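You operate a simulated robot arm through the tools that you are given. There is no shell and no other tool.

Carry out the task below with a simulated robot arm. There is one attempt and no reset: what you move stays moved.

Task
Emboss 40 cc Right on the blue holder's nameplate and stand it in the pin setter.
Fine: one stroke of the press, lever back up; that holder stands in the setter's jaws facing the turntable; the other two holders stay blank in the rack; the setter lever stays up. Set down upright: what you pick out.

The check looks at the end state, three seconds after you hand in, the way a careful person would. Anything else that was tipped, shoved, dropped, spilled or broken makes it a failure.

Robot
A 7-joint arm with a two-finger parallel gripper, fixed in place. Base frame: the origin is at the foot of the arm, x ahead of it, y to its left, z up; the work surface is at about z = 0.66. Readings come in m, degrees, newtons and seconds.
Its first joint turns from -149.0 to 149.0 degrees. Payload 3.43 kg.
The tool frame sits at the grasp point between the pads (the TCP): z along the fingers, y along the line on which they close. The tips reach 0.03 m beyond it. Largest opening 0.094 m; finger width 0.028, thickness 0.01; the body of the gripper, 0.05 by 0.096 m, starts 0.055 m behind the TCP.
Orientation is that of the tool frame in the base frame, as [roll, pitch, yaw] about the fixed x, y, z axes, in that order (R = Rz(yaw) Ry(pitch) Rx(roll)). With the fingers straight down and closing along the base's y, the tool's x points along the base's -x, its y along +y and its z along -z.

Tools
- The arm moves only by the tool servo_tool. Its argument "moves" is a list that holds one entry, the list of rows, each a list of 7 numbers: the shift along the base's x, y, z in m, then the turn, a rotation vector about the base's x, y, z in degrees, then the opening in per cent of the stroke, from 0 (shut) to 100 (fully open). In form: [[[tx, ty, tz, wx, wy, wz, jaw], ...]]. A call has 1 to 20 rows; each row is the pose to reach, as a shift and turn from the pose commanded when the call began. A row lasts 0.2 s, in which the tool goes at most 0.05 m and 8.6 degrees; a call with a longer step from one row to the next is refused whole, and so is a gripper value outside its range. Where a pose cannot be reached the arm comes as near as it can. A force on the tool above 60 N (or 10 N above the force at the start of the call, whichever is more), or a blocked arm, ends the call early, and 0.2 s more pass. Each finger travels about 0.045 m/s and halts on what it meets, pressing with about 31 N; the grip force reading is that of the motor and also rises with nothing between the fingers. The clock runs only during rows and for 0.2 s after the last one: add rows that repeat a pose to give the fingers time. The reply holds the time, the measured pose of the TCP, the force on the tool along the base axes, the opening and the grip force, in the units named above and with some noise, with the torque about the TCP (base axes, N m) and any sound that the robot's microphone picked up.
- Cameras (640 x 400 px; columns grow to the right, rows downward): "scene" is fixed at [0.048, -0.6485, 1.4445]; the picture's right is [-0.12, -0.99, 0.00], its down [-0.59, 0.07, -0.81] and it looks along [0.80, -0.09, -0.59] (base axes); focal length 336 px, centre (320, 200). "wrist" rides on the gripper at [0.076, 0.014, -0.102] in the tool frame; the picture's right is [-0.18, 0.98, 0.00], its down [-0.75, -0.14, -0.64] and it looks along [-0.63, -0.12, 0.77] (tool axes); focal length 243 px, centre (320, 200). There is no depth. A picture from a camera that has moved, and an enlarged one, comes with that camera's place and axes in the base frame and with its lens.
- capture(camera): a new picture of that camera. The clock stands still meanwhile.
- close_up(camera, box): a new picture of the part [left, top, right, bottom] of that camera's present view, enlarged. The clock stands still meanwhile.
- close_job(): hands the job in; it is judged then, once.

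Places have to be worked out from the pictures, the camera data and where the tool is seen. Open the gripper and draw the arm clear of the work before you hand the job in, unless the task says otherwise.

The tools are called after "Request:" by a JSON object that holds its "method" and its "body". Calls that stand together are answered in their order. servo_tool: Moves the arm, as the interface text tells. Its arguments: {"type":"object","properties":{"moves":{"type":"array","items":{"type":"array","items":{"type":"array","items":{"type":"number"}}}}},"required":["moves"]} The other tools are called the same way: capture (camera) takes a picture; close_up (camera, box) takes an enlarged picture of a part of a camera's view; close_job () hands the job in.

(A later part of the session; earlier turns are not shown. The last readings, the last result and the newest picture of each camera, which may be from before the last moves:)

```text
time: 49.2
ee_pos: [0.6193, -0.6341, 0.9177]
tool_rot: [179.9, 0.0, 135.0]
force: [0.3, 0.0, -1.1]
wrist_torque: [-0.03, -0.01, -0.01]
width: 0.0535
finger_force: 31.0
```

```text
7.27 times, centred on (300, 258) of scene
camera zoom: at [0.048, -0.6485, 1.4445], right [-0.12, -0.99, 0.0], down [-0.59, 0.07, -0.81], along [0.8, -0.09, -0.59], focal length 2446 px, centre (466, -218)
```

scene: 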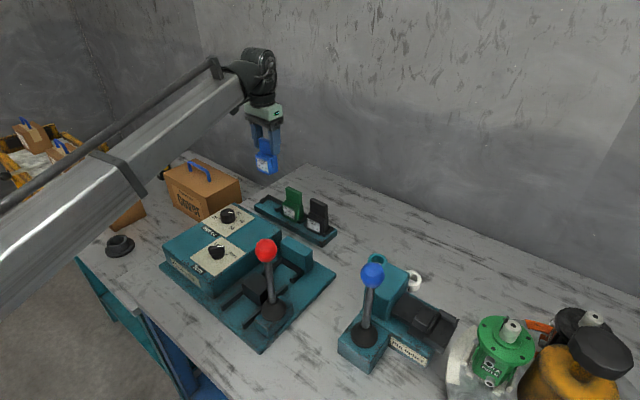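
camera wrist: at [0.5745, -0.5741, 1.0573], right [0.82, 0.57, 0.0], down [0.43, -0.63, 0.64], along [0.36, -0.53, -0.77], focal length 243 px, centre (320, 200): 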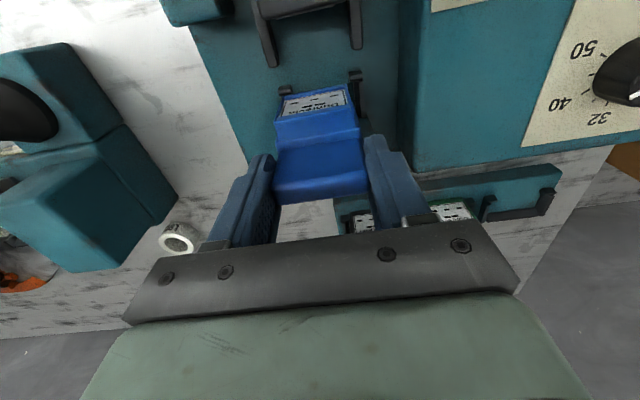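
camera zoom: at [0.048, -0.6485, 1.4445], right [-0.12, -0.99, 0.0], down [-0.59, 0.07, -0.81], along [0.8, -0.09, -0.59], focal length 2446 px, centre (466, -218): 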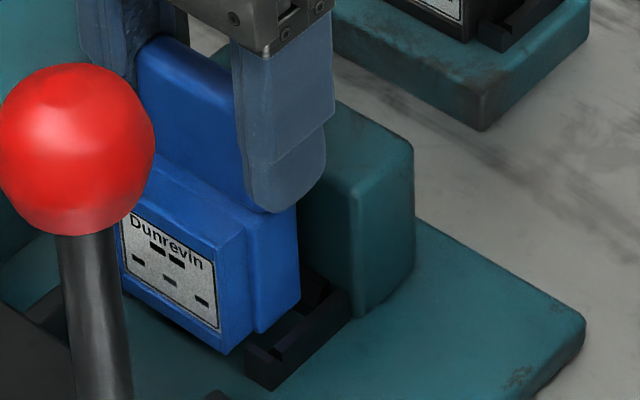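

The holder lines up with the bracket's opening. I'll lower it the last 13–14 mm slowly, watching the force.

Request:
{"method": "servo_tool", "body": {"moves": [[[0, 0, -0.003, 0, 0, 0, 35], [0, 0, -0.006, 0, 0, 0, 35], [0, 0, -0.009, 0, 0, 0, 35], [0, 0, -0.012, 0, 0, 0, 35], [0, 0, -0.014, 0, 0, 0, 35], [0, 0, -0.014, 0, 0, 0, 35]]]}}

Request:
{"method": "close_up", "body": {"camera": "wrist", "box": [250, 60, 390, 160]}}

Request:
{"method": "close_up", "body": {"camera": "scene", "box": [270, 230, 330, 285]}}

```text
time: 50.6
ee_pos: [0.6212, -0.6324, 0.9036]
tool_rot: [179.9, 0.0, 134.9]
force: [-0.4, -0.3, -1.5]
wrist_torque: [-0.01, -0.04, -0.01]
width: 0.0534
finger_force: 30.9
```

```text
4.00 times, centred on (320, 110) of wrist
camera zoom: at [0.5755, -0.5708, 1.007], right [0.82, 0.57, 0.0], down [0.43, -0.63, 0.64], along [0.36, -0.53, -0.77], focal length 970 px, centre (320, 560)
```

zoom: 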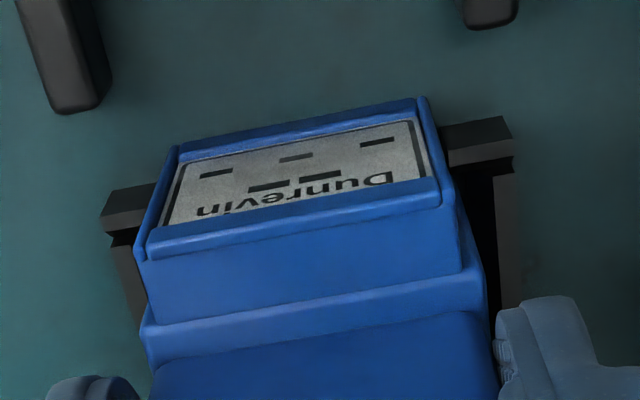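

```text
7.27 times, centred on (300, 258) of scene
camera zoom: at [0.048, -0.6485, 1.4445], right [-0.12, -0.99, 0.0], down [-0.59, 0.07, -0.81], along [0.8, -0.09, -0.59], focal length 2446 px, centre (466, -218)
```

zoom: 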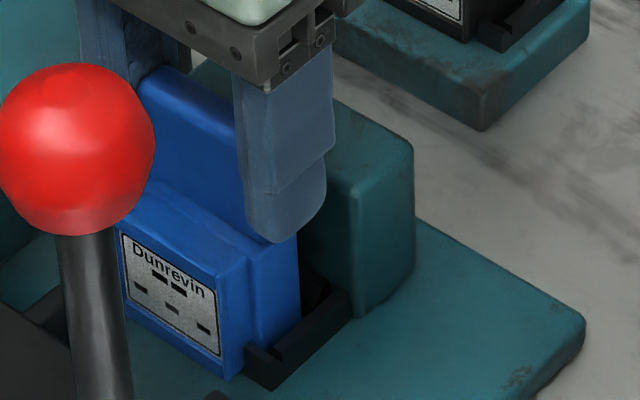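

It's inside the bracket with no contact force yet. I'll creep down another 2–3 mm to find the floor.

Request:
{"method": "servo_tool", "body": {"moves": [[[0, 0, -0.001, 0, 0, 0, 35], [0, 0, -0.002, 0, 0, 0, 35], [0, 0, -0.002, 0, 0, 0, 35]]]}}

Request:
{"method": "close_up", "body": {"camera": "scene", "box": [275, 245, 320, 285]}}

```text
time: 51.4
ee_pos: [0.6198, -0.6339, 0.9037]
tool_rot: [-179.9, 0.1, 135.0]
force: [-3.6, -2.5, 22.4]
wrist_torque: [0.31, 0.28, 0.04]
width: 0.0534
finger_force: 31.0
```

```text
10.00 times, centred on (298, 265) of scene
camera zoom: at [0.048, -0.6485, 1.4445], right [-0.12, -0.99, 0.0], down [-0.59, 0.07, -0.81], along [0.8, -0.09, -0.59], focal length 3364 px, centre (545, -450)
```

zoom: 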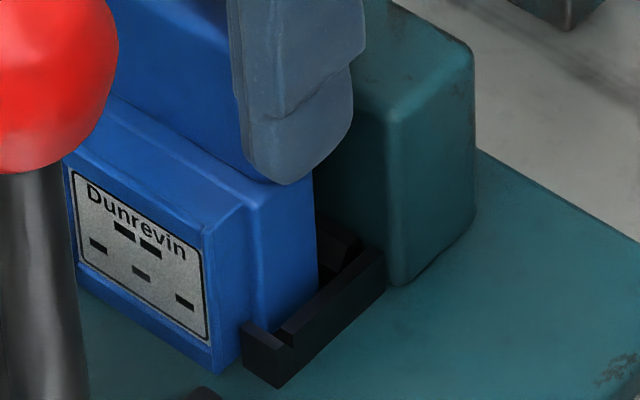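

Floor contact (22 N) at z≈0.904, so it is seated. I'll relieve the force, open the fingers and lift straight off.

Request:
{"method": "servo_tool", "body": {"moves": [[[0, 0, 0.0015, 0, 0, 0, 35], [0, 0, 0.0015, 0, 0, 0, 50], [0, 0, 0.0015, 0, 0, 0, 65], [0, 0, 0.0015, 0, 0, 0, 72], [0, 0, 0.0015, 0, 0, 0, 72], [0, 0, 0.01, 0, 0, 0, 72], [0, 0, 0.03, 0, 0, 0, 72], [0, 0, 0.06, 0, 0, 0, 72], [0, 0, 0.1, 0, 0, 0, 72], [0, 0, 0.14, 0, 0, 0, 72], [0, 0, 0.18, 0, 0, 0, 72], [0, 0, 0.18, 0, 0, 0, 72]]]}}

Request:
{"method": "capture", "body": {"camera": "wrist"}}

Request:
{"method": "close_up", "body": {"camera": "scene", "box": [220, 210, 340, 350]}}

Request:
{"method": "close_up", "body": {"camera": "wrist", "box": [230, 0, 410, 130]}}

```text
time: 54.0
ee_pos: [0.6187, -0.6325, 1.0817]
tool_rot: [180.0, -0.1, 134.9]
force: [0.0, 0.4, 0.2]
wrist_torque: [-0.03, -0.01, 0.01]
width: 0.0679
finger_force: 0.1
```

```text
taken
camera wrist: at [0.5755, -0.5694, 1.1852], right [0.82, 0.57, 0.0], down [0.43, -0.63, 0.64], along [0.36, -0.53, -0.77], focal length 243 px, centre (320, 200)
```

wrist: 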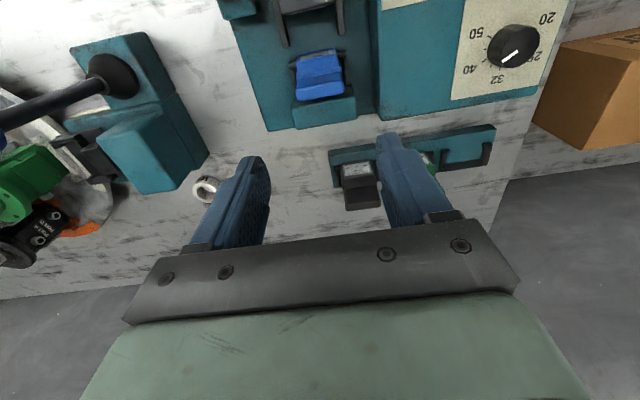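

```text
2.86 times, centred on (280, 280) of scene
camera zoom: at [0.048, -0.6485, 1.4445], right [-0.12, -0.99, 0.0], down [-0.59, 0.07, -0.81], along [0.8, -0.09, -0.59], focal length 961 px, centre (434, -29)
```

zoom: 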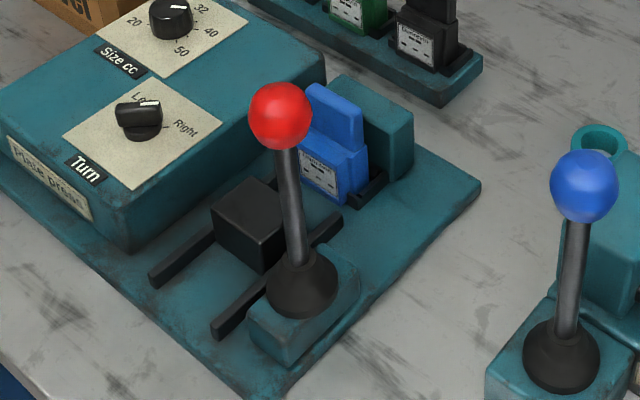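

```text
3.08 times, centred on (320, 65) of wrist
camera zoom: at [0.5755, -0.5694, 1.1852], right [0.82, 0.57, 0.0], down [0.43, -0.63, 0.64], along [0.36, -0.53, -0.77], focal length 746 px, centre (320, 615)
```

zoom: 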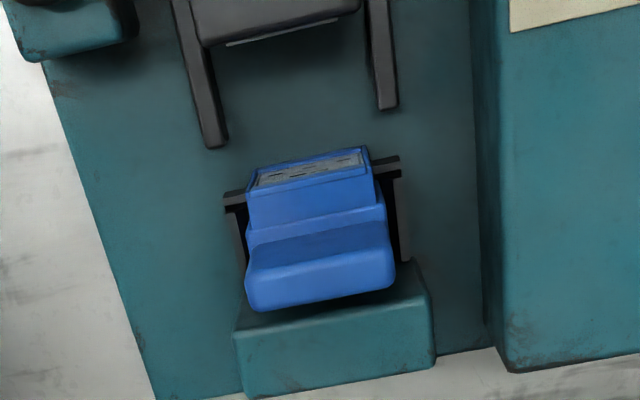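

The holder stands in the press nest facing the ram. Now I'll look at the press lever from closer by, to work out its pivot and swing direction.

Request:
{"method": "servo_tool", "body": {"moves": [[[-0.02, 0.0, 0.03, 0, 0, 0, 72], [-0.045, 0.003, 0.06, 0, 0, 0, 72], [-0.075, 0.006, 0.085, 0, 0, 0, 72], [-0.1, 0.009, 0.085, 0, 0, 0, 72], [-0.12, 0.011, 0.085, 0, 0, 0, 72], [-0.12, 0.011, 0.085, 0, 0, 0, 72]]]}}

Request:
{"method": "capture", "body": {"camera": "wrist"}}

Request:
{"method": "close_up", "body": {"camera": "wrist", "box": [200, 0, 440, 160]}}

Request:
{"method": "close_up", "body": {"camera": "scene", "box": [230, 230, 310, 350]}}

```text
time: 54.9
ee_pos: [0.5386, -0.6256, 1.1688]
tool_rot: [-179.8, 0.8, 134.4]
force: [3.0, -8.1, -14.7]
wrist_torque: [-0.01, -0.19, 0.08]
width: 0.0678
finger_force: 0.2
stopped in row 4: the force on the tool passed its limit at 75 N (the readings are from after the stop); the commanded pose is now the measured one
```

```text
taken
camera wrist: at [0.4934, -0.5613, 1.2708], right [0.83, 0.56, 0.0], down [0.42, -0.63, 0.65], along [0.36, -0.54, -0.76], focal length 243 px, centre (320, 200)
```

wrist: 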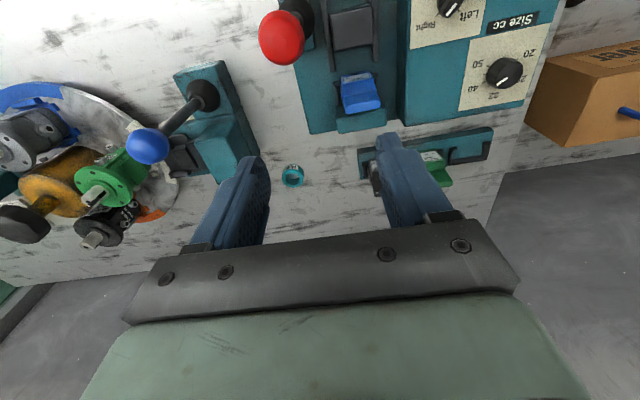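

```text
2.50 times, centred on (320, 80) of wrist
camera zoom: at [0.4934, -0.5613, 1.2708], right [0.83, 0.56, 0.0], down [0.42, -0.63, 0.65], along [0.36, -0.54, -0.76], focal length 606 px, centre (320, 500)
```

zoom: 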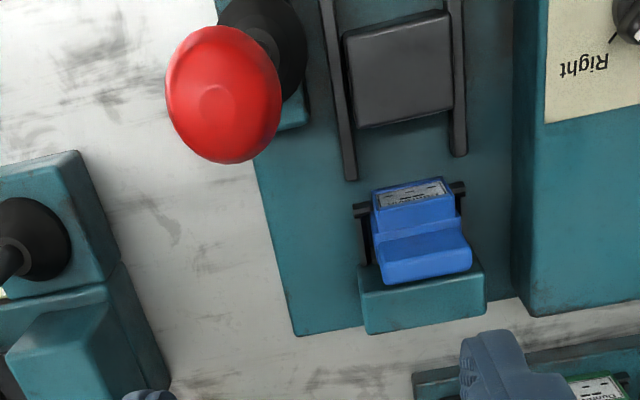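

```text
3.33 times, centred on (270, 290) of scene
camera zoom: at [0.048, -0.6485, 1.4445], right [-0.12, -0.99, 0.0], down [-0.59, 0.07, -0.81], along [0.8, -0.09, -0.59], focal length 1121 px, centre (487, -100)
```

zoom: 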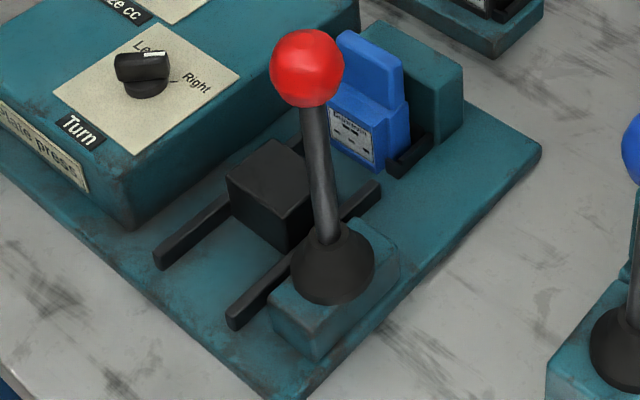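

The call stopped on a force spike, though nothing should be at that height. I'll check the scene for contact before moving on.

Request:
{"method": "capture", "body": {"camera": "scene"}}

Request:
{"method": "servo_tool", "body": {"moves": [[[0.0, 0.0, 0.0, 0, 0, 0, 72], [0.0, 0.0, 0.0, 0, 0, 0, 72]]]}}

```text
taken
```

scene: 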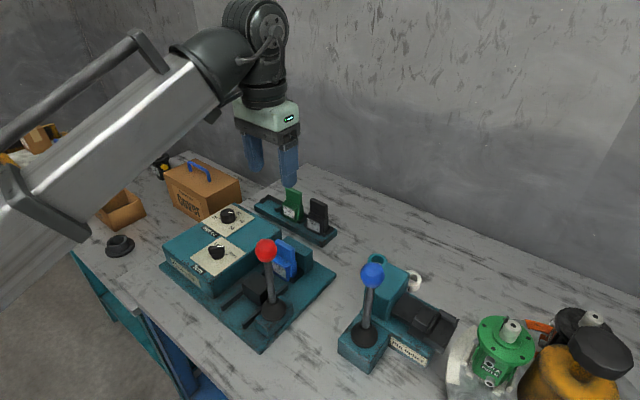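

```text
time: 55.5
ee_pos: [0.5374, -0.6262, 1.1685]
tool_rot: [-179.9, 0.7, 134.4]
force: [6.7, -11.3, -25.6]
wrist_torque: [-0.44, -0.12, -0.08]
width: 0.0676
finger_force: 0.1
```

Nothing on the bench is touched; the load looks like the wrist folding against the arm at the inner reach limit. I'll back outward to relieve it.

Request:
{"method": "servo_tool", "body": {"moves": [[[0.012, -0.015, 0.0, 0, 0, 0, 72], [0.024, -0.03, 0.0, 0, 0, 0, 72], [0.024, -0.03, 0.0, 0, 0, 0, 72]]]}}

Request:
{"method": "close_up", "body": {"camera": "wrist", "box": [200, 0, 420, 140]}}

```text
time: 56.3
ee_pos: [0.5605, -0.6554, 1.1686]
tool_rot: [-179.8, 0.7, 134.5]
force: [-0.1, 0.0, 0.3]
wrist_torque: [-0.01, 0.03, 0.02]
width: 0.0676
finger_force: 0.0
```

```text
2.86 times, centred on (310, 70) of wrist
camera zoom: at [0.5165, -0.5912, 1.2708], right [0.83, 0.56, 0.0], down [0.42, -0.63, 0.65], along [0.36, -0.54, -0.76], focal length 693 px, centre (349, 571)
```

zoom: 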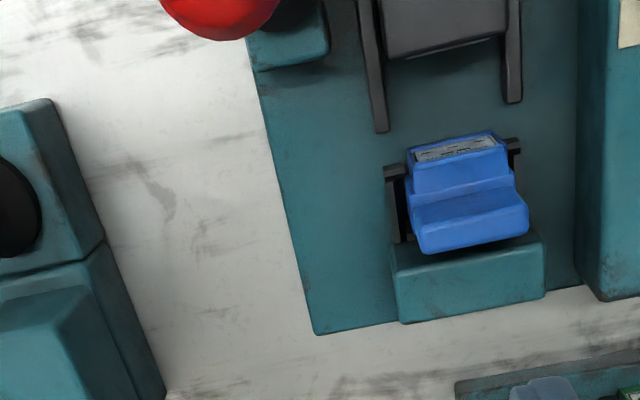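

Backed off and free. The lever stands vertical: ball centre ≈ (0.482,-0.604,1.0245), radius ≈ 0.019. I'll descend on the far side of the ball with the fingers open and then slide in so the ball sits between the pads.

Request:
{"method": "servo_tool", "body": {"moves": [[[-0.005, -0.004, -0.03, 0.3, 0.2, 0.25, 100], [-0.01, -0.008, -0.07, 0.64, 0.35, 0.5, 100], [-0.015, -0.012, -0.11, 0.64, 0.35, 0.5, 100], [-0.015, -0.012, -0.145, 0.64, 0.35, 0.5, 100], [-0.015, -0.012, -0.145, 0.64, 0.35, 0.5, 100]]]}}

Request:
{"method": "capture", "body": {"camera": "wrist"}}

Request:
{"method": "capture", "body": {"camera": "scene"}}

```text
time: 57.5
ee_pos: [0.5464, -0.6682, 1.0247]
tool_rot: [179.9, 0.0, 135.1]
force: [-0.8, 1.0, 0.2]
wrist_torque: [0.01, -0.03, -0.01]
width: 0.0939
finger_force: 0.1
```

```text
taken
camera wrist: at [0.5026, -0.6053, 1.1274], right [0.83, 0.56, 0.0], down [0.43, -0.63, 0.64], along [0.36, -0.53, -0.77], focal length 243 px, centre (320, 200)
```

wrist: 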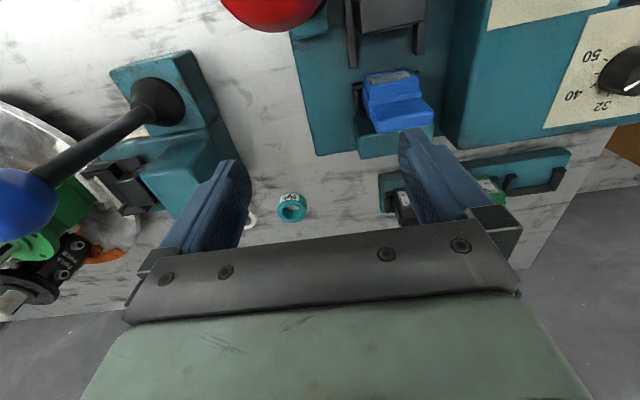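

```text
taken
```

scene: 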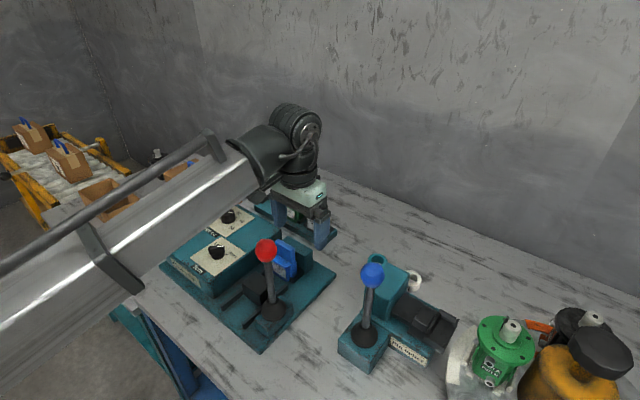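

The fingers straddle the line to the ball. I'll slide in toward it with small steps, watching for the inner-reach limit.

Request:
{"method": "servo_tool", "body": {"moves": [[[-0.0127, 0.0127, 0.0, 0, 0, 0, 100], [-0.0254, 0.0254, 0.0, 0, 0, 0, 100], [-0.0381, 0.0381, 0.0, 0, 0, 0, 100], [-0.0508, 0.0508, 0.0, 0, 0, 0, 100], [-0.0635, 0.0635, 0.0, 0, 0, 0, 100], [-0.0635, 0.0635, 0.0, 0, 0, 0, 100]]]}}

Request:
{"method": "capture", "body": {"camera": "wrist"}}

Request:
{"method": "close_up", "body": {"camera": "scene", "box": [210, 180, 330, 330]}}

```text
time: 58.9
ee_pos: [0.4834, -0.6049, 1.0233]
tool_rot: [180.0, 0.0, 134.9]
force: [-0.1, -0.7, 0.0]
wrist_torque: [0.02, 0.0, 0.0]
width: 0.094
finger_force: 0.1
```

```text
taken
camera wrist: at [0.44, -0.5409, 1.1268], right [0.83, 0.56, 0.0], down [0.43, -0.63, 0.64], along [0.36, -0.53, -0.77], focal length 243 px, centre (320, 200)
```

wrist: 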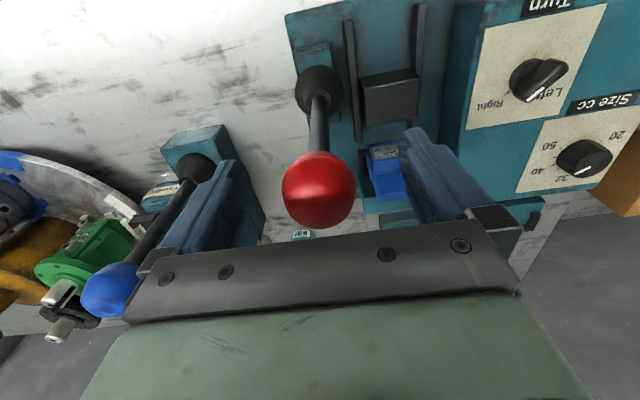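

```text
2.67 times, centred on (270, 255) of scene
camera zoom: at [0.048, -0.6485, 1.4445], right [-0.12, -0.99, 0.0], down [-0.59, 0.07, -0.81], along [0.8, -0.09, -0.59], focal length 897 px, centre (453, 53)
```

zoom: 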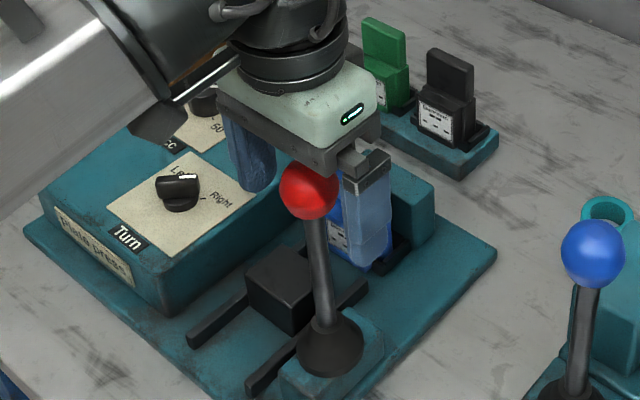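

The ball is centred between the pads, right at the TCP. I'll close on it.

Request:
{"method": "servo_tool", "body": {"moves": [[[0, 0, 0, 0, 0, 0, 70], [0, 0, 0, 0, 0, 0, 45], [0, 0, 0, 0, 0, 0, 30], [0, 0, 0, 0, 0, 0, 25], [0, 0, 0, 0, 0, 0, 25], [0, 0, 0, 0, 0, 0, 25]]]}}

Request:
{"method": "capture", "body": {"camera": "wrist"}}

```text
time: 60.3
ee_pos: [0.4841, -0.6033, 1.0232]
tool_rot: [179.9, -0.1, 134.8]
force: [-5.7, -5.6, -1.2]
wrist_torque: [-0.05, 0.05, -0.08]
width: 0.0403
finger_force: 45.4
```

```text
taken
camera wrist: at [0.4398, -0.5414, 1.1268], right [0.83, 0.56, 0.0], down [0.43, -0.63, 0.64], along [0.36, -0.53, -0.77], focal length 243 px, centre (320, 200)
```

wrist: 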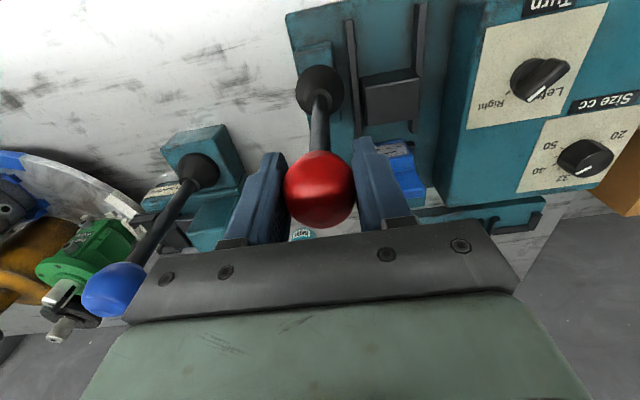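

The ball is gripped (0.040). Now a gentle probe: nudge 4 mm away from the robot (the -45° direction, toward the anvil) and read the force.

Request:
{"method": "servo_tool", "body": {"moves": [[[0.0014, -0.0014, 0, 0, 0, 0, 25], [0.0028, -0.0028, 0, 0, 0, 0, 25], [0.0028, -0.0028, 0, 0, 0, 0, 25]]]}}

```text
time: 61.1
ee_pos: [0.4836, -0.6056, 1.023]
tool_rot: [179.9, -0.2, 134.9]
force: [-21.8, 12.7, -3.9]
wrist_torque: [0.14, 0.08, -0.02]
width: 0.0403
finger_force: 45.5
```

Pushing away meets about 24 N of resistance. I'll return and probe the other way, toward the robot.

Request:
{"method": "servo_tool", "body": {"moves": [[[-0.0014, 0.0014, 0, 0, 0, 0, 25], [-0.0028, 0.0028, 0, 0, 0, 0, 25], [-0.0042, 0.0042, 0, 0, 0, 0, 25], [-0.0056, 0.0056, 0, 0, 0, 0, 25], [-0.0056, 0.0056, 0, 0, 0, 0, 25]]]}}

```text
time: 62.3
ee_pos: [0.4806, -0.6021, 1.0242]
tool_rot: [179.7, 0.2, 135.0]
force: [10.8, -5.3, -2.1]
wrist_torque: [-0.94, -0.94, 0.01]
width: 0.0401
finger_force: 45.2
```

Toward the robot the resistance is lower (about 11 N), so it may be a sprung lever moving that way. I'll go another centimetre and see if it follows.

Request:
{"method": "servo_tool", "body": {"moves": [[[-0.002, 0.002, 0, 0, 0, 0, 25], [-0.004, 0.004, 0, 0, 0, 0, 25], [-0.006, 0.006, -0.0003, 0, 0, 0, 25], [-0.008, 0.008, -0.0006, 0, 0, 0, 25], [-0.008, 0.008, -0.0006, 0, 0, 0, 25]]]}}

Request:
{"method": "capture", "body": {"camera": "wrist"}}

Request:
{"method": "close_up", "body": {"camera": "scene", "box": [210, 180, 330, 330]}}

```text
time: 63.5
ee_pos: [0.4738, -0.5937, 1.0225]
tool_rot: [179.9, 0.1, 135.0]
force: [11.8, 0.4, 12.4]
wrist_torque: [-0.89, -0.9, 0.04]
width: 0.0401
finger_force: 44.9
```

```text
taken
camera wrist: at [0.4284, -0.5303, 1.1262], right [0.83, 0.56, 0.0], down [0.43, -0.63, 0.64], along [0.36, -0.53, -0.77], focal length 243 px, centre (320, 200)
```

wrist: 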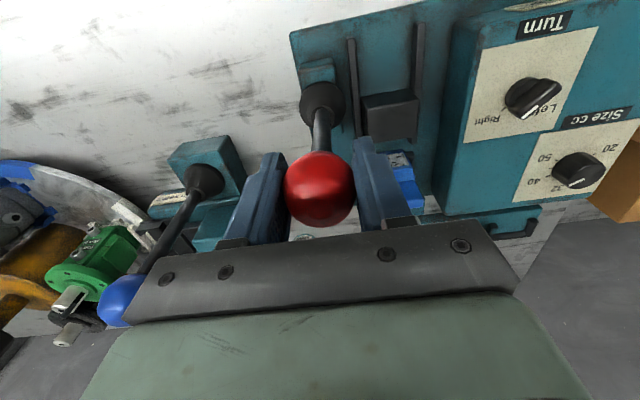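

```text
2.67 times, centred on (270, 255) of scene
camera zoom: at [0.048, -0.6485, 1.4445], right [-0.12, -0.99, 0.0], down [-0.59, 0.07, -0.81], along [0.8, -0.09, -0.59], focal length 897 px, centre (453, 53)
```

zoom: 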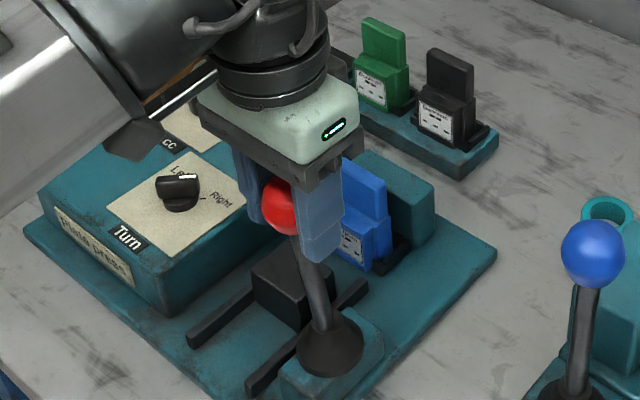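

The ball follows toward the robot and the ram has begun to advance, so the stroke is a pull toward the robot. I'll follow the lever's arc (length about 0.165) in small steps, gradually tilting the wrist outward to keep clear of the inner limit.

Request:
{"method": "servo_tool", "body": {"moves": [[[-0.004, 0.004, -0.0007, 0.8, 0.8, 0, 25], [-0.008, 0.008, -0.0015, 1.7, 1.7, 0, 25], [-0.012, 0.012, -0.0025, 2.5, 2.5, 0, 25], [-0.016, 0.016, -0.0037, 3.4, 3.4, 0, 25], [-0.02, 0.02, -0.005, 4.2, 4.2, 0, 25], [-0.02, 0.02, -0.005, 4.2, 4.2, 0, 25]]]}}

Request:
{"method": "close_up", "body": {"camera": "scene", "box": [190, 180, 330, 330]}}

Request:
{"method": "capture", "body": {"camera": "wrist"}}

```text
time: 64.9
ee_pos: [0.4522, -0.5732, 1.017]
tool_rot: [179.9, -6.0, 135.1]
force: [14.5, 4.5, 1.0]
wrist_torque: [-0.84, -0.79, 0.08]
width: 0.0404
finger_force: 45.5
```

```text
2.67 times, centred on (260, 255) of scene
camera zoom: at [0.048, -0.6485, 1.4445], right [-0.12, -0.99, 0.0], down [-0.59, 0.07, -0.81], along [0.8, -0.09, -0.59], focal length 897 px, centre (480, 53)
```

zoom: 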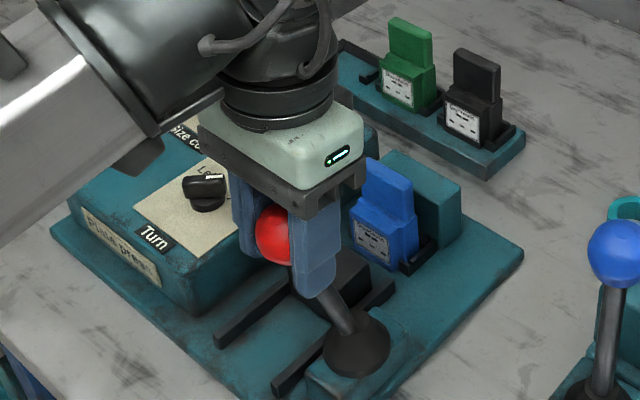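

```text
taken
camera wrist: at [0.4162, -0.5181, 1.1276], right [0.82, 0.56, -0.02], down [0.48, -0.68, 0.56], along [0.3, -0.47, -0.83], focal length 243 px, centre (320, 200)
```

wrist: 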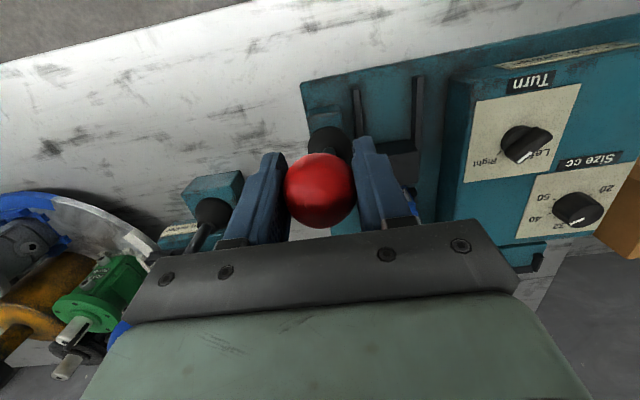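

The lever follows smoothly and the ram is advancing. I'll continue along the arc.

Request:
{"method": "servo_tool", "body": {"moves": [[[-0.004, 0.004, -0.0018, 0.8, 0.8, 0, 25], [-0.008, 0.008, -0.0037, 1.7, 1.7, 0, 25], [-0.012, 0.012, -0.0058, 2.5, 2.5, 0, 25], [-0.016, 0.016, -0.008, 3.4, 3.4, 0, 25], [-0.0191, 0.0191, -0.0099, 4.2, 4.2, 0, 25], [-0.0191, 0.0191, -0.0099, 4.2, 4.2, 0, 25]]]}}

Request:
{"method": "close_up", "body": {"camera": "scene", "box": [190, 180, 330, 330]}}

```text
time: 65.7
ee_pos: [0.4439, -0.5647, 1.0131]
tool_rot: [-179.9, -7.9, 134.8]
force: [4.8, 0.4, -27.4]
wrist_torque: [-0.12, 0.28, 0.02]
width: 0.0403
finger_force: 45.0
stopped in row 3: the force on the tool passed its limit at 68 N (the readings are from after the stop); the commanded pose is now the measured one
```

```text
2.67 times, centred on (260, 255) of scene
camera zoom: at [0.048, -0.6485, 1.4445], right [-0.12, -0.99, 0.0], down [-0.59, 0.07, -0.81], along [0.8, -0.09, -0.59], focal length 897 px, centre (480, 53)
```

zoom: 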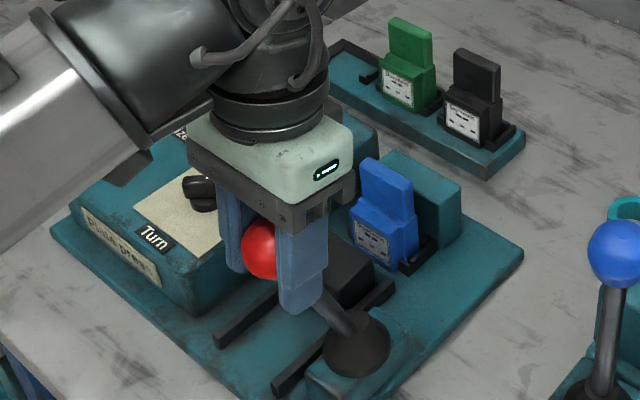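

The stop has the same self-contact signature as before, with the wrist camera against the arm, so pulling the ball itself runs into the inner limit. I'll back off slightly, release, and see whether the lever springs up by itself; then I'll pull lower on the shaft, where there's more room.

Request:
{"method": "servo_tool", "body": {"moves": [[[0.005, -0.005, 0.0012, -0.8, -0.8, 0, 25], [0.01, -0.01, 0.0022, -2.0, -2.0, 0, 25], [0.01, -0.01, 0.0022, -2.0, -2.0, 0, 50], [0.01, -0.01, 0.0022, -2.0, -2.0, 0, 80], [0.01, -0.01, 0.0022, -2.0, -2.0, 0, 100], [0.01, -0.01, 0.0022, -2.0, -2.0, 0, 100]]]}}

Request:
{"method": "close_up", "body": {"camera": "scene", "box": [190, 180, 330, 330]}}

Request:
{"method": "capture", "body": {"camera": "wrist"}}

```text
time: 67.1
ee_pos: [0.4548, -0.5768, 1.016]
tool_rot: [-179.8, -5.1, 134.8]
force: [-0.3, 0.2, -0.6]
wrist_torque: [0.0, 0.0, 0.01]
width: 0.0939
finger_force: 0.1
```

```text
2.67 times, centred on (260, 255) of scene
camera zoom: at [0.048, -0.6485, 1.4445], right [-0.12, -0.99, 0.0], down [-0.59, 0.07, -0.81], along [0.8, -0.09, -0.59], focal length 897 px, centre (480, 53)
```

zoom: 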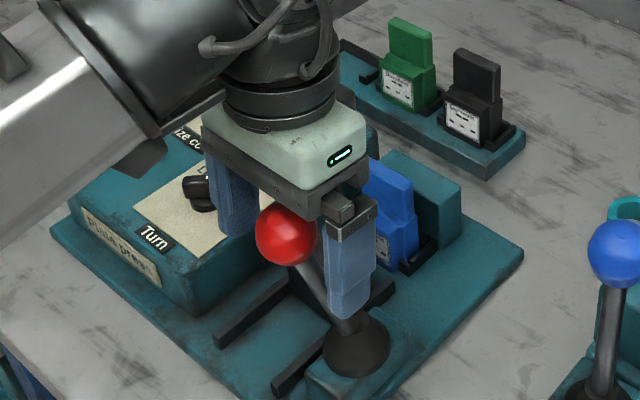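

```text
taken
camera wrist: at [0.4173, -0.519, 1.1254], right [0.83, 0.56, -0.02], down [0.47, -0.67, 0.57], along [0.31, -0.48, -0.82], focal length 243 px, centre (320, 200)
```

wrist: 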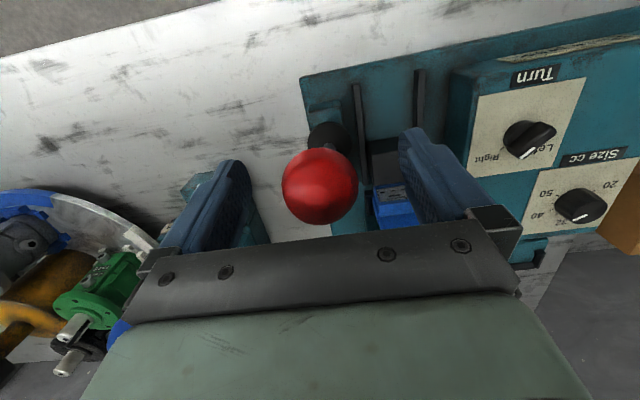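

The lever stays where I leave it (about 14°), so I'll also have to raise it by hand afterwards. I'll retreat clear and test turning the hand 90° (yaw 225), which puts the wrist camera sideways, away from the arm.

Request:
{"method": "servo_tool", "body": {"moves": [[[0.02, -0.02, 0.0, -0.8, -0.8, 0, 100], [0.045, -0.045, 0.005, -1.6, -1.6, 0, 100], [0.07, -0.07, 0.01, -3.6, -3.6, 0, 100], [0.09, -0.08, 0.04, -3.6, -3.6, 0, 100], [0.1, -0.08, 0.08, -3.6, -3.6, 0, 100], [0.1, -0.08, 0.08, -3.6, -3.6, 0, 100]]]}}

Request:
{"method": "close_up", "body": {"camera": "scene", "box": [190, 200, 350, 350]}}

```text
time: 68.5
ee_pos: [0.5536, -0.6558, 1.0958]
tool_rot: [180.0, -0.1, 134.9]
force: [-0.2, 0.5, -0.2]
wrist_torque: [0.03, 0.01, -0.01]
width: 0.0941
finger_force: 0.2
```

```text
2.67 times, centred on (270, 275) of scene
camera zoom: at [0.048, -0.6485, 1.4445], right [-0.12, -0.99, 0.0], down [-0.59, 0.07, -0.81], along [0.8, -0.09, -0.59], focal length 897 px, centre (453, 0)
```

zoom: 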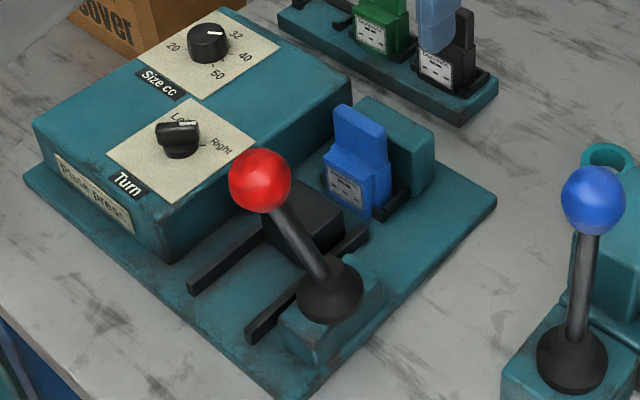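

Request:
{"method": "close_up", "body": {"camera": "scene", "box": [245, 230, 315, 300]}}

Request:
{"method": "close_up", "body": {"camera": "wrist", "box": [220, 0, 440, 140]}}

```text
5.71 times, centred on (280, 265) of scene
camera zoom: at [0.048, -0.6485, 1.4445], right [-0.12, -0.99, 0.0], down [-0.59, 0.07, -0.81], along [0.8, -0.09, -0.59], focal length 1922 px, centre (549, -171)
```

zoom: 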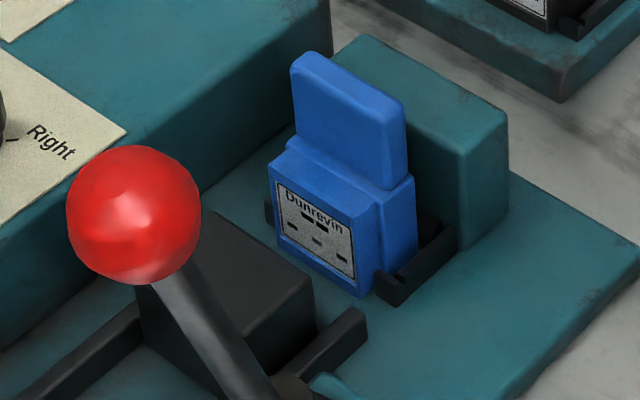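

```text
2.86 times, centred on (330, 70) of wrist
camera zoom: at [0.5094, -0.5932, 1.1979], right [0.83, 0.56, 0.0], down [0.43, -0.63, 0.64], along [0.36, -0.53, -0.77], focal length 693 px, centre (291, 571)
```

zoom: 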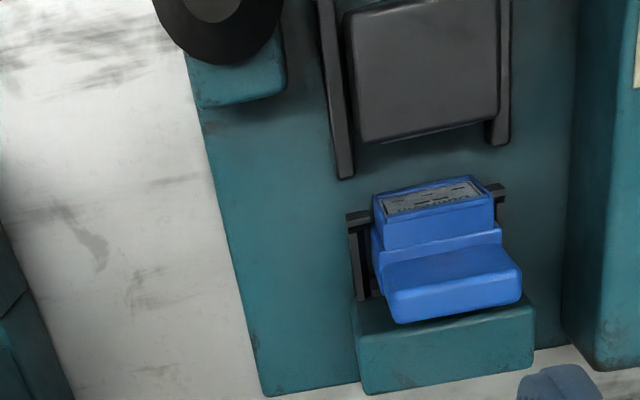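

The ram front is now about 35 mm from the hook line (it started at 50), so roughly 40–45° of lever travel should close the stroke. I'll test rotating the hand to yaw 225 here.

Request:
{"method": "servo_tool", "body": {"moves": [[[0, 0, 0, 0, 0, 8, 100], [0, 0, 0, 0, 0, 16, 100], [0, 0, 0, 0, 0, 24, 100], [0, 0, 0, 0, 0, 32, 100], [0, 0, 0, 0, 0, 40, 100], [0, 0, 0, 0, 0, 48, 100], [0, 0, 0, 0, 0, 56, 100], [0, 0, 0, 0, 0, 64, 100], [0, 0, 0, 0, 0, 72, 100], [0, 0, 0, 0, 0, 80, 100], [0, 0, 0, 0, 0, 85, 100], [0, 0, 0, 0, 0, 90, 100], [0, 0, 0, 0, 0, 90, 100]]]}}

Request:
{"method": "capture", "body": {"camera": "wrist"}}

Request:
{"method": "capture", "body": {"camera": "scene"}}

```text
time: 71.3
ee_pos: [0.5548, -0.6552, 1.0952]
tool_rot: [179.9, -0.2, -135.2]
force: [1.2, -0.3, 0.2]
wrist_torque: [-0.01, 0.0, 0.0]
width: 0.0941
finger_force: 0.1
```

```text
taken
camera wrist: at [0.49, -0.6999, 1.1982], right [-0.56, 0.83, 0.0], down [0.63, 0.43, 0.64], along [0.53, 0.36, -0.77], focal length 243 px, centre (320, 200)
```

wrist: 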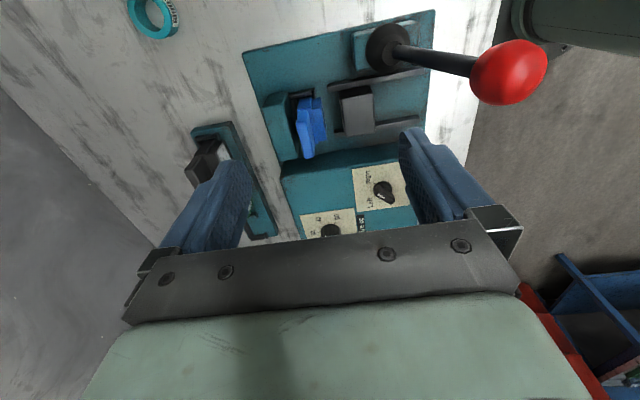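

```text
taken
```

scene: 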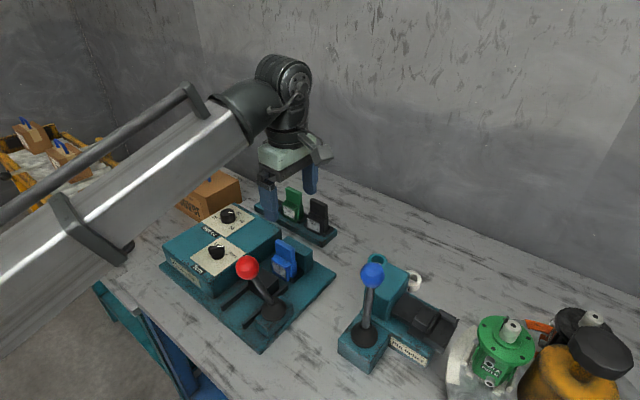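

Yaw 225 is reachable. New plan for the pull: closed fingers on the far side of the shaft below the ball, drawing it toward the robot and down, which stays well within reach. First I'll close and descend behind the lever.

Request:
{"method": "servo_tool", "body": {"moves": [[[-0.014, 0.004, 0, 0, 0, 0, 50], [-0.0284, 0.0078, 0, 0, 0, 0, 20], [-0.0284, 0.0078, -0.03, 0, 0, 0, 0], [-0.0284, 0.0078, -0.06, 0, 0, 0, 0], [-0.0284, 0.0078, -0.085, 0, 0, 0, 0], [-0.0284, 0.0078, -0.1, 0, 0, 0, 0], [-0.0284, 0.0078, -0.1, 0, 0, 0, 0]]]}}

Request:
{"method": "capture", "body": {"camera": "wrist"}}

Request:
{"method": "close_up", "body": {"camera": "scene", "box": [200, 190, 340, 330]}}

```text
time: 72.9
ee_pos: [0.5263, -0.6488, 0.994]
tool_rot: [-179.9, -0.1, -135.3]
force: [-0.7, 1.3, 0.2]
wrist_torque: [0.01, -0.01, -0.02]
width: 0.0001
finger_force: 30.4
```

```text
taken
camera wrist: at [0.4614, -0.6922, 1.0981], right [-0.56, 0.83, 0.0], down [0.63, 0.43, 0.64], along [0.53, 0.36, -0.77], focal length 243 px, centre (320, 200)
```

wrist: 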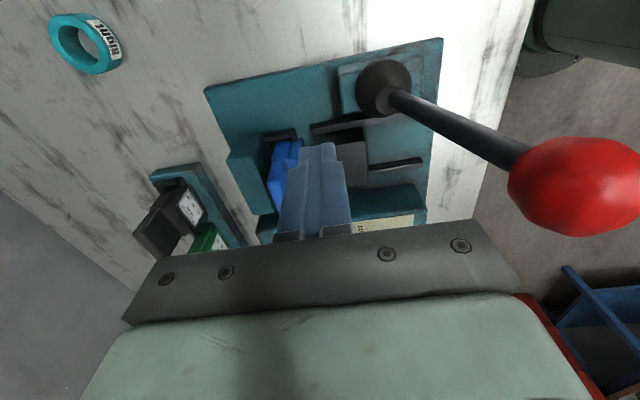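

```text
2.86 times, centred on (270, 260) of scene
camera zoom: at [0.048, -0.6485, 1.4445], right [-0.12, -0.99, 0.0], down [-0.59, 0.07, -0.81], along [0.8, -0.09, -0.59], focal length 961 px, centre (463, 29)
```

zoom: 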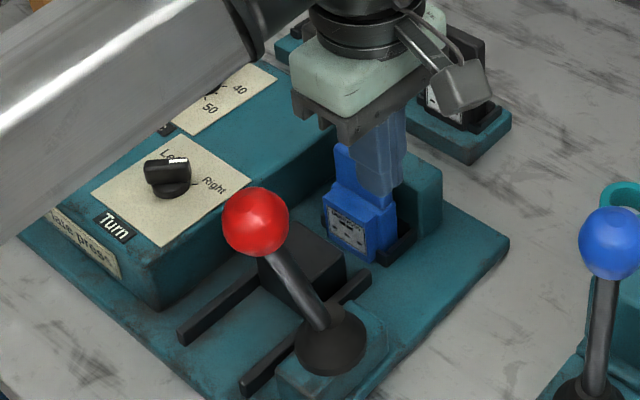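

The closed fingers sit behind the lever, aligned with its swing plane. I'll move toward the robot until they meet the shaft and pull on to about 25°.

Request:
{"method": "servo_tool", "body": {"moves": [[[-0.0205, 0.022, 0, 0, 0, 0, 0], [-0.0381, 0.0397, 0, 0, 0, 0, 0], [-0.0519, 0.0535, 0, 0, 0, 0, 0], [-0.0551, 0.0567, -0.002, 0, 0, 0, 0], [-0.0579, 0.0595, -0.004, 0, 0, 0, 0], [-0.0607, 0.0623, -0.0065, 0, 0, 0, 0], [-0.0636, 0.0652, -0.0095, 0, 0, 0, 0], [-0.0636, 0.0652, -0.0095, 0, 0, 0, 0]]]}}

Request:
{"method": "capture", "body": {"camera": "wrist"}}

Request:
{"method": "close_up", "body": {"camera": "scene", "box": [190, 190, 340, 340]}}

```text
time: 74.7
ee_pos: [0.4624, -0.5819, 0.9843]
tool_rot: [-179.9, -0.1, -135.2]
force: [-0.2, 0.3, 0.3]
wrist_torque: [-0.01, -0.03, 0.01]
width: 0.0
finger_force: 31.1
```

```text
taken
camera wrist: at [0.3977, -0.6266, 1.0881], right [-0.56, 0.83, 0.0], down [0.63, 0.43, 0.64], along [0.53, 0.36, -0.77], focal length 243 px, centre (320, 200)
```

wrist: 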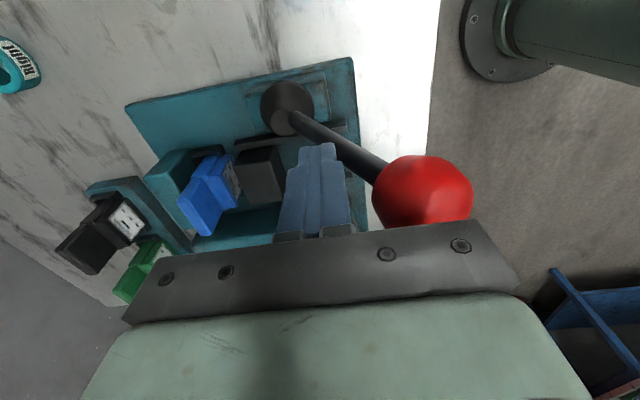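

```text
2.67 times, centred on (265, 265) of scene
camera zoom: at [0.048, -0.6485, 1.4445], right [-0.12, -0.99, 0.0], down [-0.59, 0.07, -0.81], along [0.8, -0.09, -0.59], focal length 897 px, centre (467, 27)
```

zoom: 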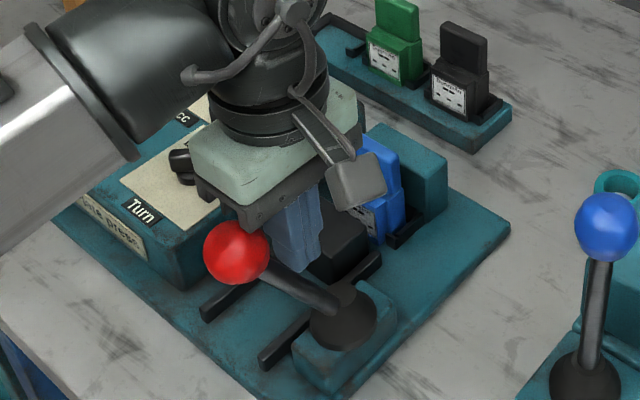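

The lever moves with almost no resistance, and the ram is closing on the holder. I'll continue on to about 40°.

Request:
{"method": "servo_tool", "body": {"moves": [[[-0.002, 0.002, -0.0033, 0, 0, 0, 0], [-0.0038, 0.0038, -0.0066, 0, 0, 0, 0], [-0.006, 0.006, -0.0105, 0, 0, 0, 0], [-0.0078, 0.0078, -0.0143, 0, 0, 0, 0], [-0.0093, 0.0093, -0.0187, 0, 0, 0, 0], [-0.0105, 0.0105, -0.0231, 0, 0, 0, 0], [-0.0105, 0.0105, -0.0231, 0, 0, 0, 0]]]}}

Request:
{"method": "capture", "body": {"camera": "wrist"}}

Request:
{"method": "close_up", "body": {"camera": "scene", "box": [190, 190, 340, 340]}}

```text
time: 76.3
ee_pos: [0.4509, -0.572, 0.9643]
tool_rot: [-179.8, -0.1, -135.3]
force: [2.2, -5.3, 23.5]
wrist_torque: [0.03, 0.07, 0.02]
width: 0.0
finger_force: 31.2
```

```text
taken
camera wrist: at [0.3869, -0.6169, 1.0673], right [-0.56, 0.83, 0.0], down [0.63, 0.43, 0.64], along [0.53, 0.36, -0.77], focal length 243 px, centre (320, 200)
```

wrist: 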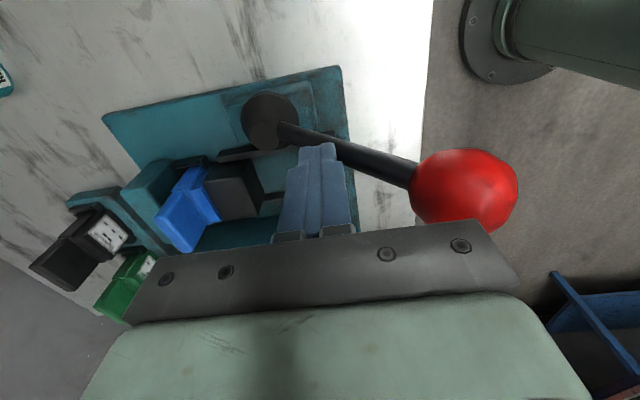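

```text
2.67 times, centred on (265, 265) of scene
camera zoom: at [0.048, -0.6485, 1.4445], right [-0.12, -0.99, 0.0], down [-0.59, 0.07, -0.81], along [0.8, -0.09, -0.59], focal length 897 px, centre (467, 27)
```

zoom: 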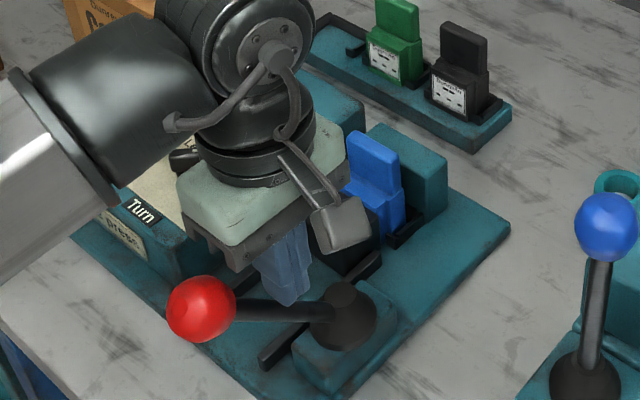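

About 24 N of resistance at roughly 41°, and the ram looks to be against the nameplate. I'll press a little further to complete the stroke and see whether it's at its stop.

Request:
{"method": "servo_tool", "body": {"moves": [[[-0.0005, 0.0005, -0.002, 0, 0, 0, 0], [-0.0008, 0.0008, -0.004, 0, 0, 0, 0], [-0.0008, 0.0008, -0.004, 0, 0, 0, 0]]]}}

Request:
{"method": "close_up", "body": {"camera": "wrist", "box": [120, 60, 540, 260]}}

Request:
{"method": "close_up", "body": {"camera": "scene", "box": [240, 220, 340, 320]}}

```text
time: 76.8
ee_pos: [0.4524, -0.573, 0.9618]
tool_rot: [-179.6, -0.2, -135.2]
force: [1.9, -1.2, 7.5]
wrist_torque: [0.01, -0.02, 0.03]
width: 0.0001
finger_force: 31.1
stopped in row 2: the force on the tool passed its limit at 65 N (the readings are from after the stop); the commanded pose is now the measured one
```

```text
1.52 times, centred on (330, 160) of wrist
camera zoom: at [0.3876, -0.6175, 1.0661], right [-0.56, 0.83, -0.01], down [0.63, 0.44, 0.64], along [0.53, 0.36, -0.77], focal length 370 px, centre (305, 261)
```

zoom: 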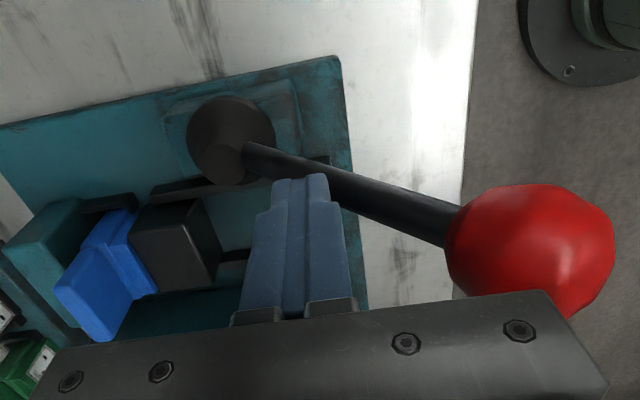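

```text
4.00 times, centred on (290, 270) of scene
camera zoom: at [0.048, -0.6485, 1.4445], right [-0.12, -0.99, 0.0], down [-0.59, 0.07, -0.81], along [0.8, -0.09, -0.59], focal length 1346 px, centre (440, -80)
```

zoom: 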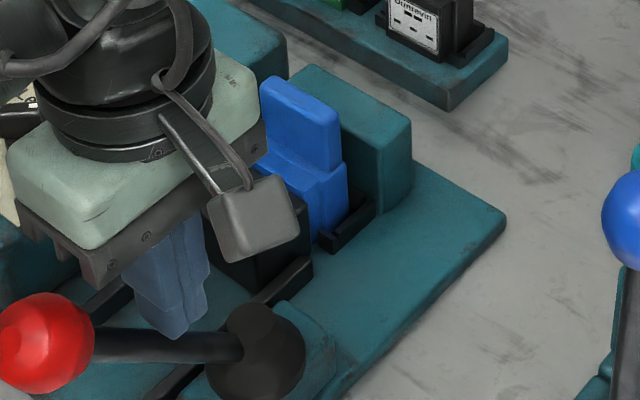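

The lever is at a hard stop (65 N, about 41°) with the ram pressed on the nameplate. I'll hold one more firm press before letting go.

Request:
{"method": "servo_tool", "body": {"moves": [[[0, 0, -0.0015, 0, 0, 0, 0], [0, 0, -0.0025, 0, 0, 0, 0], [0, 0, -0.0025, 0, 0, 0, 0], [0, 0, -0.0025, 0, 0, 0, 0]]]}}

Request:
{"method": "close_up", "body": {"camera": "wrist", "box": [120, 80, 340, 240]}}

```text
time: 77.8
ee_pos: [0.4526, -0.573, 0.9602]
tool_rot: [-179.4, -0.2, -135.2]
force: [10.2, -10.5, 41.3]
wrist_torque: [-0.03, -0.06, 0.0]
width: 0.0
finger_force: 30.8
```

```text
2.50 times, centred on (230, 160) of wrist
camera zoom: at [0.3877, -0.6177, 1.0646], right [-0.56, 0.83, -0.01], down [0.63, 0.44, 0.64], along [0.53, 0.35, -0.77], focal length 606 px, centre (545, 300)
```

zoom: 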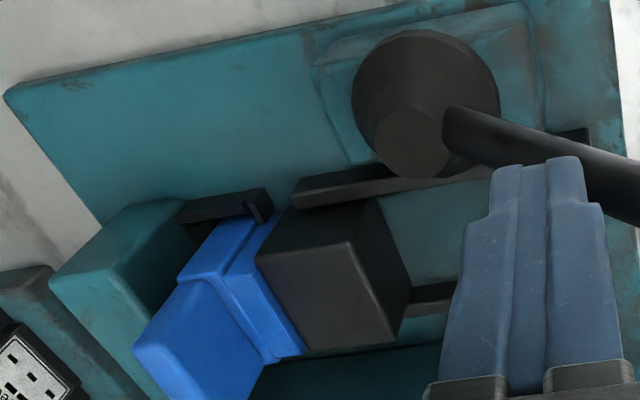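

The ram is firmly seated on the plate, so the stroke is made. Now I'll raise the lever: clear the shaft, go round to the side with the fingers open, and cage the ball so the near finger can push it back up.

Request:
{"method": "servo_tool", "body": {"moves": [[[0.003, -0.003, 0.015, 0, 0, 0, 0], [0.0212, -0.0212, 0.035, 0, 0, 0, 0], [0.0, -0.0424, 0.035, 0, 0, 0, 20], [-0.0283, -0.0707, 0.035, 0, 0, 0, 60], [-0.0283, -0.0707, 0.032, 0, 0, 0, 100], [-0.0543, -0.0447, 0.032, 0, 0, 0, 100], [-0.0801, -0.0189, 0.032, 0, 0, 0, 100], [-0.0801, -0.0189, 0.032, 0, 0, 0, 100]]]}}

Request:
{"method": "capture", "body": {"camera": "wrist"}}

Request:
{"method": "close_up", "body": {"camera": "scene", "box": [180, 190, 340, 350]}}

```text
time: 79.6
ee_pos: [0.3738, -0.5906, 0.9914]
tool_rot: [-179.5, -0.2, -135.2]
force: [-1.1, -0.6, 0.1]
wrist_torque: [-0.01, 0.02, -0.01]
width: 0.0939
finger_force: 0.1
```

```text
taken
camera wrist: at [0.3087, -0.6336, 1.0944], right [-0.56, 0.83, -0.01], down [0.63, 0.44, 0.64], along [0.53, 0.36, -0.77], focal length 243 px, centre (320, 200)
```

wrist: 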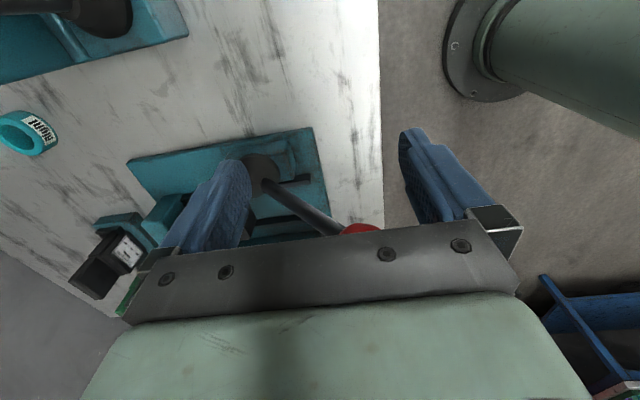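

```text
2.50 times, centred on (260, 270) of scene
camera zoom: at [0.048, -0.6485, 1.4445], right [-0.12, -0.99, 0.0], down [-0.59, 0.07, -0.81], along [0.8, -0.09, -0.59], focal length 841 px, centre (470, 25)
```

zoom: 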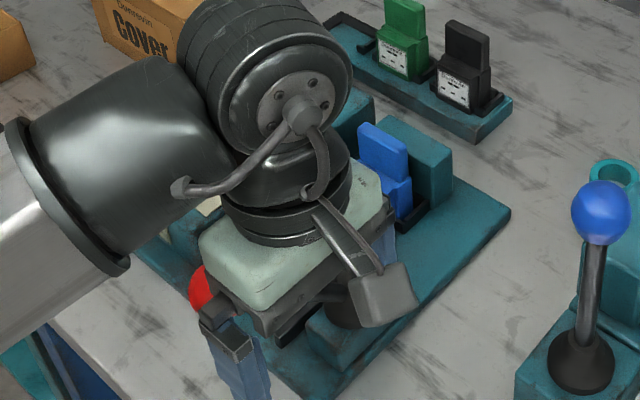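

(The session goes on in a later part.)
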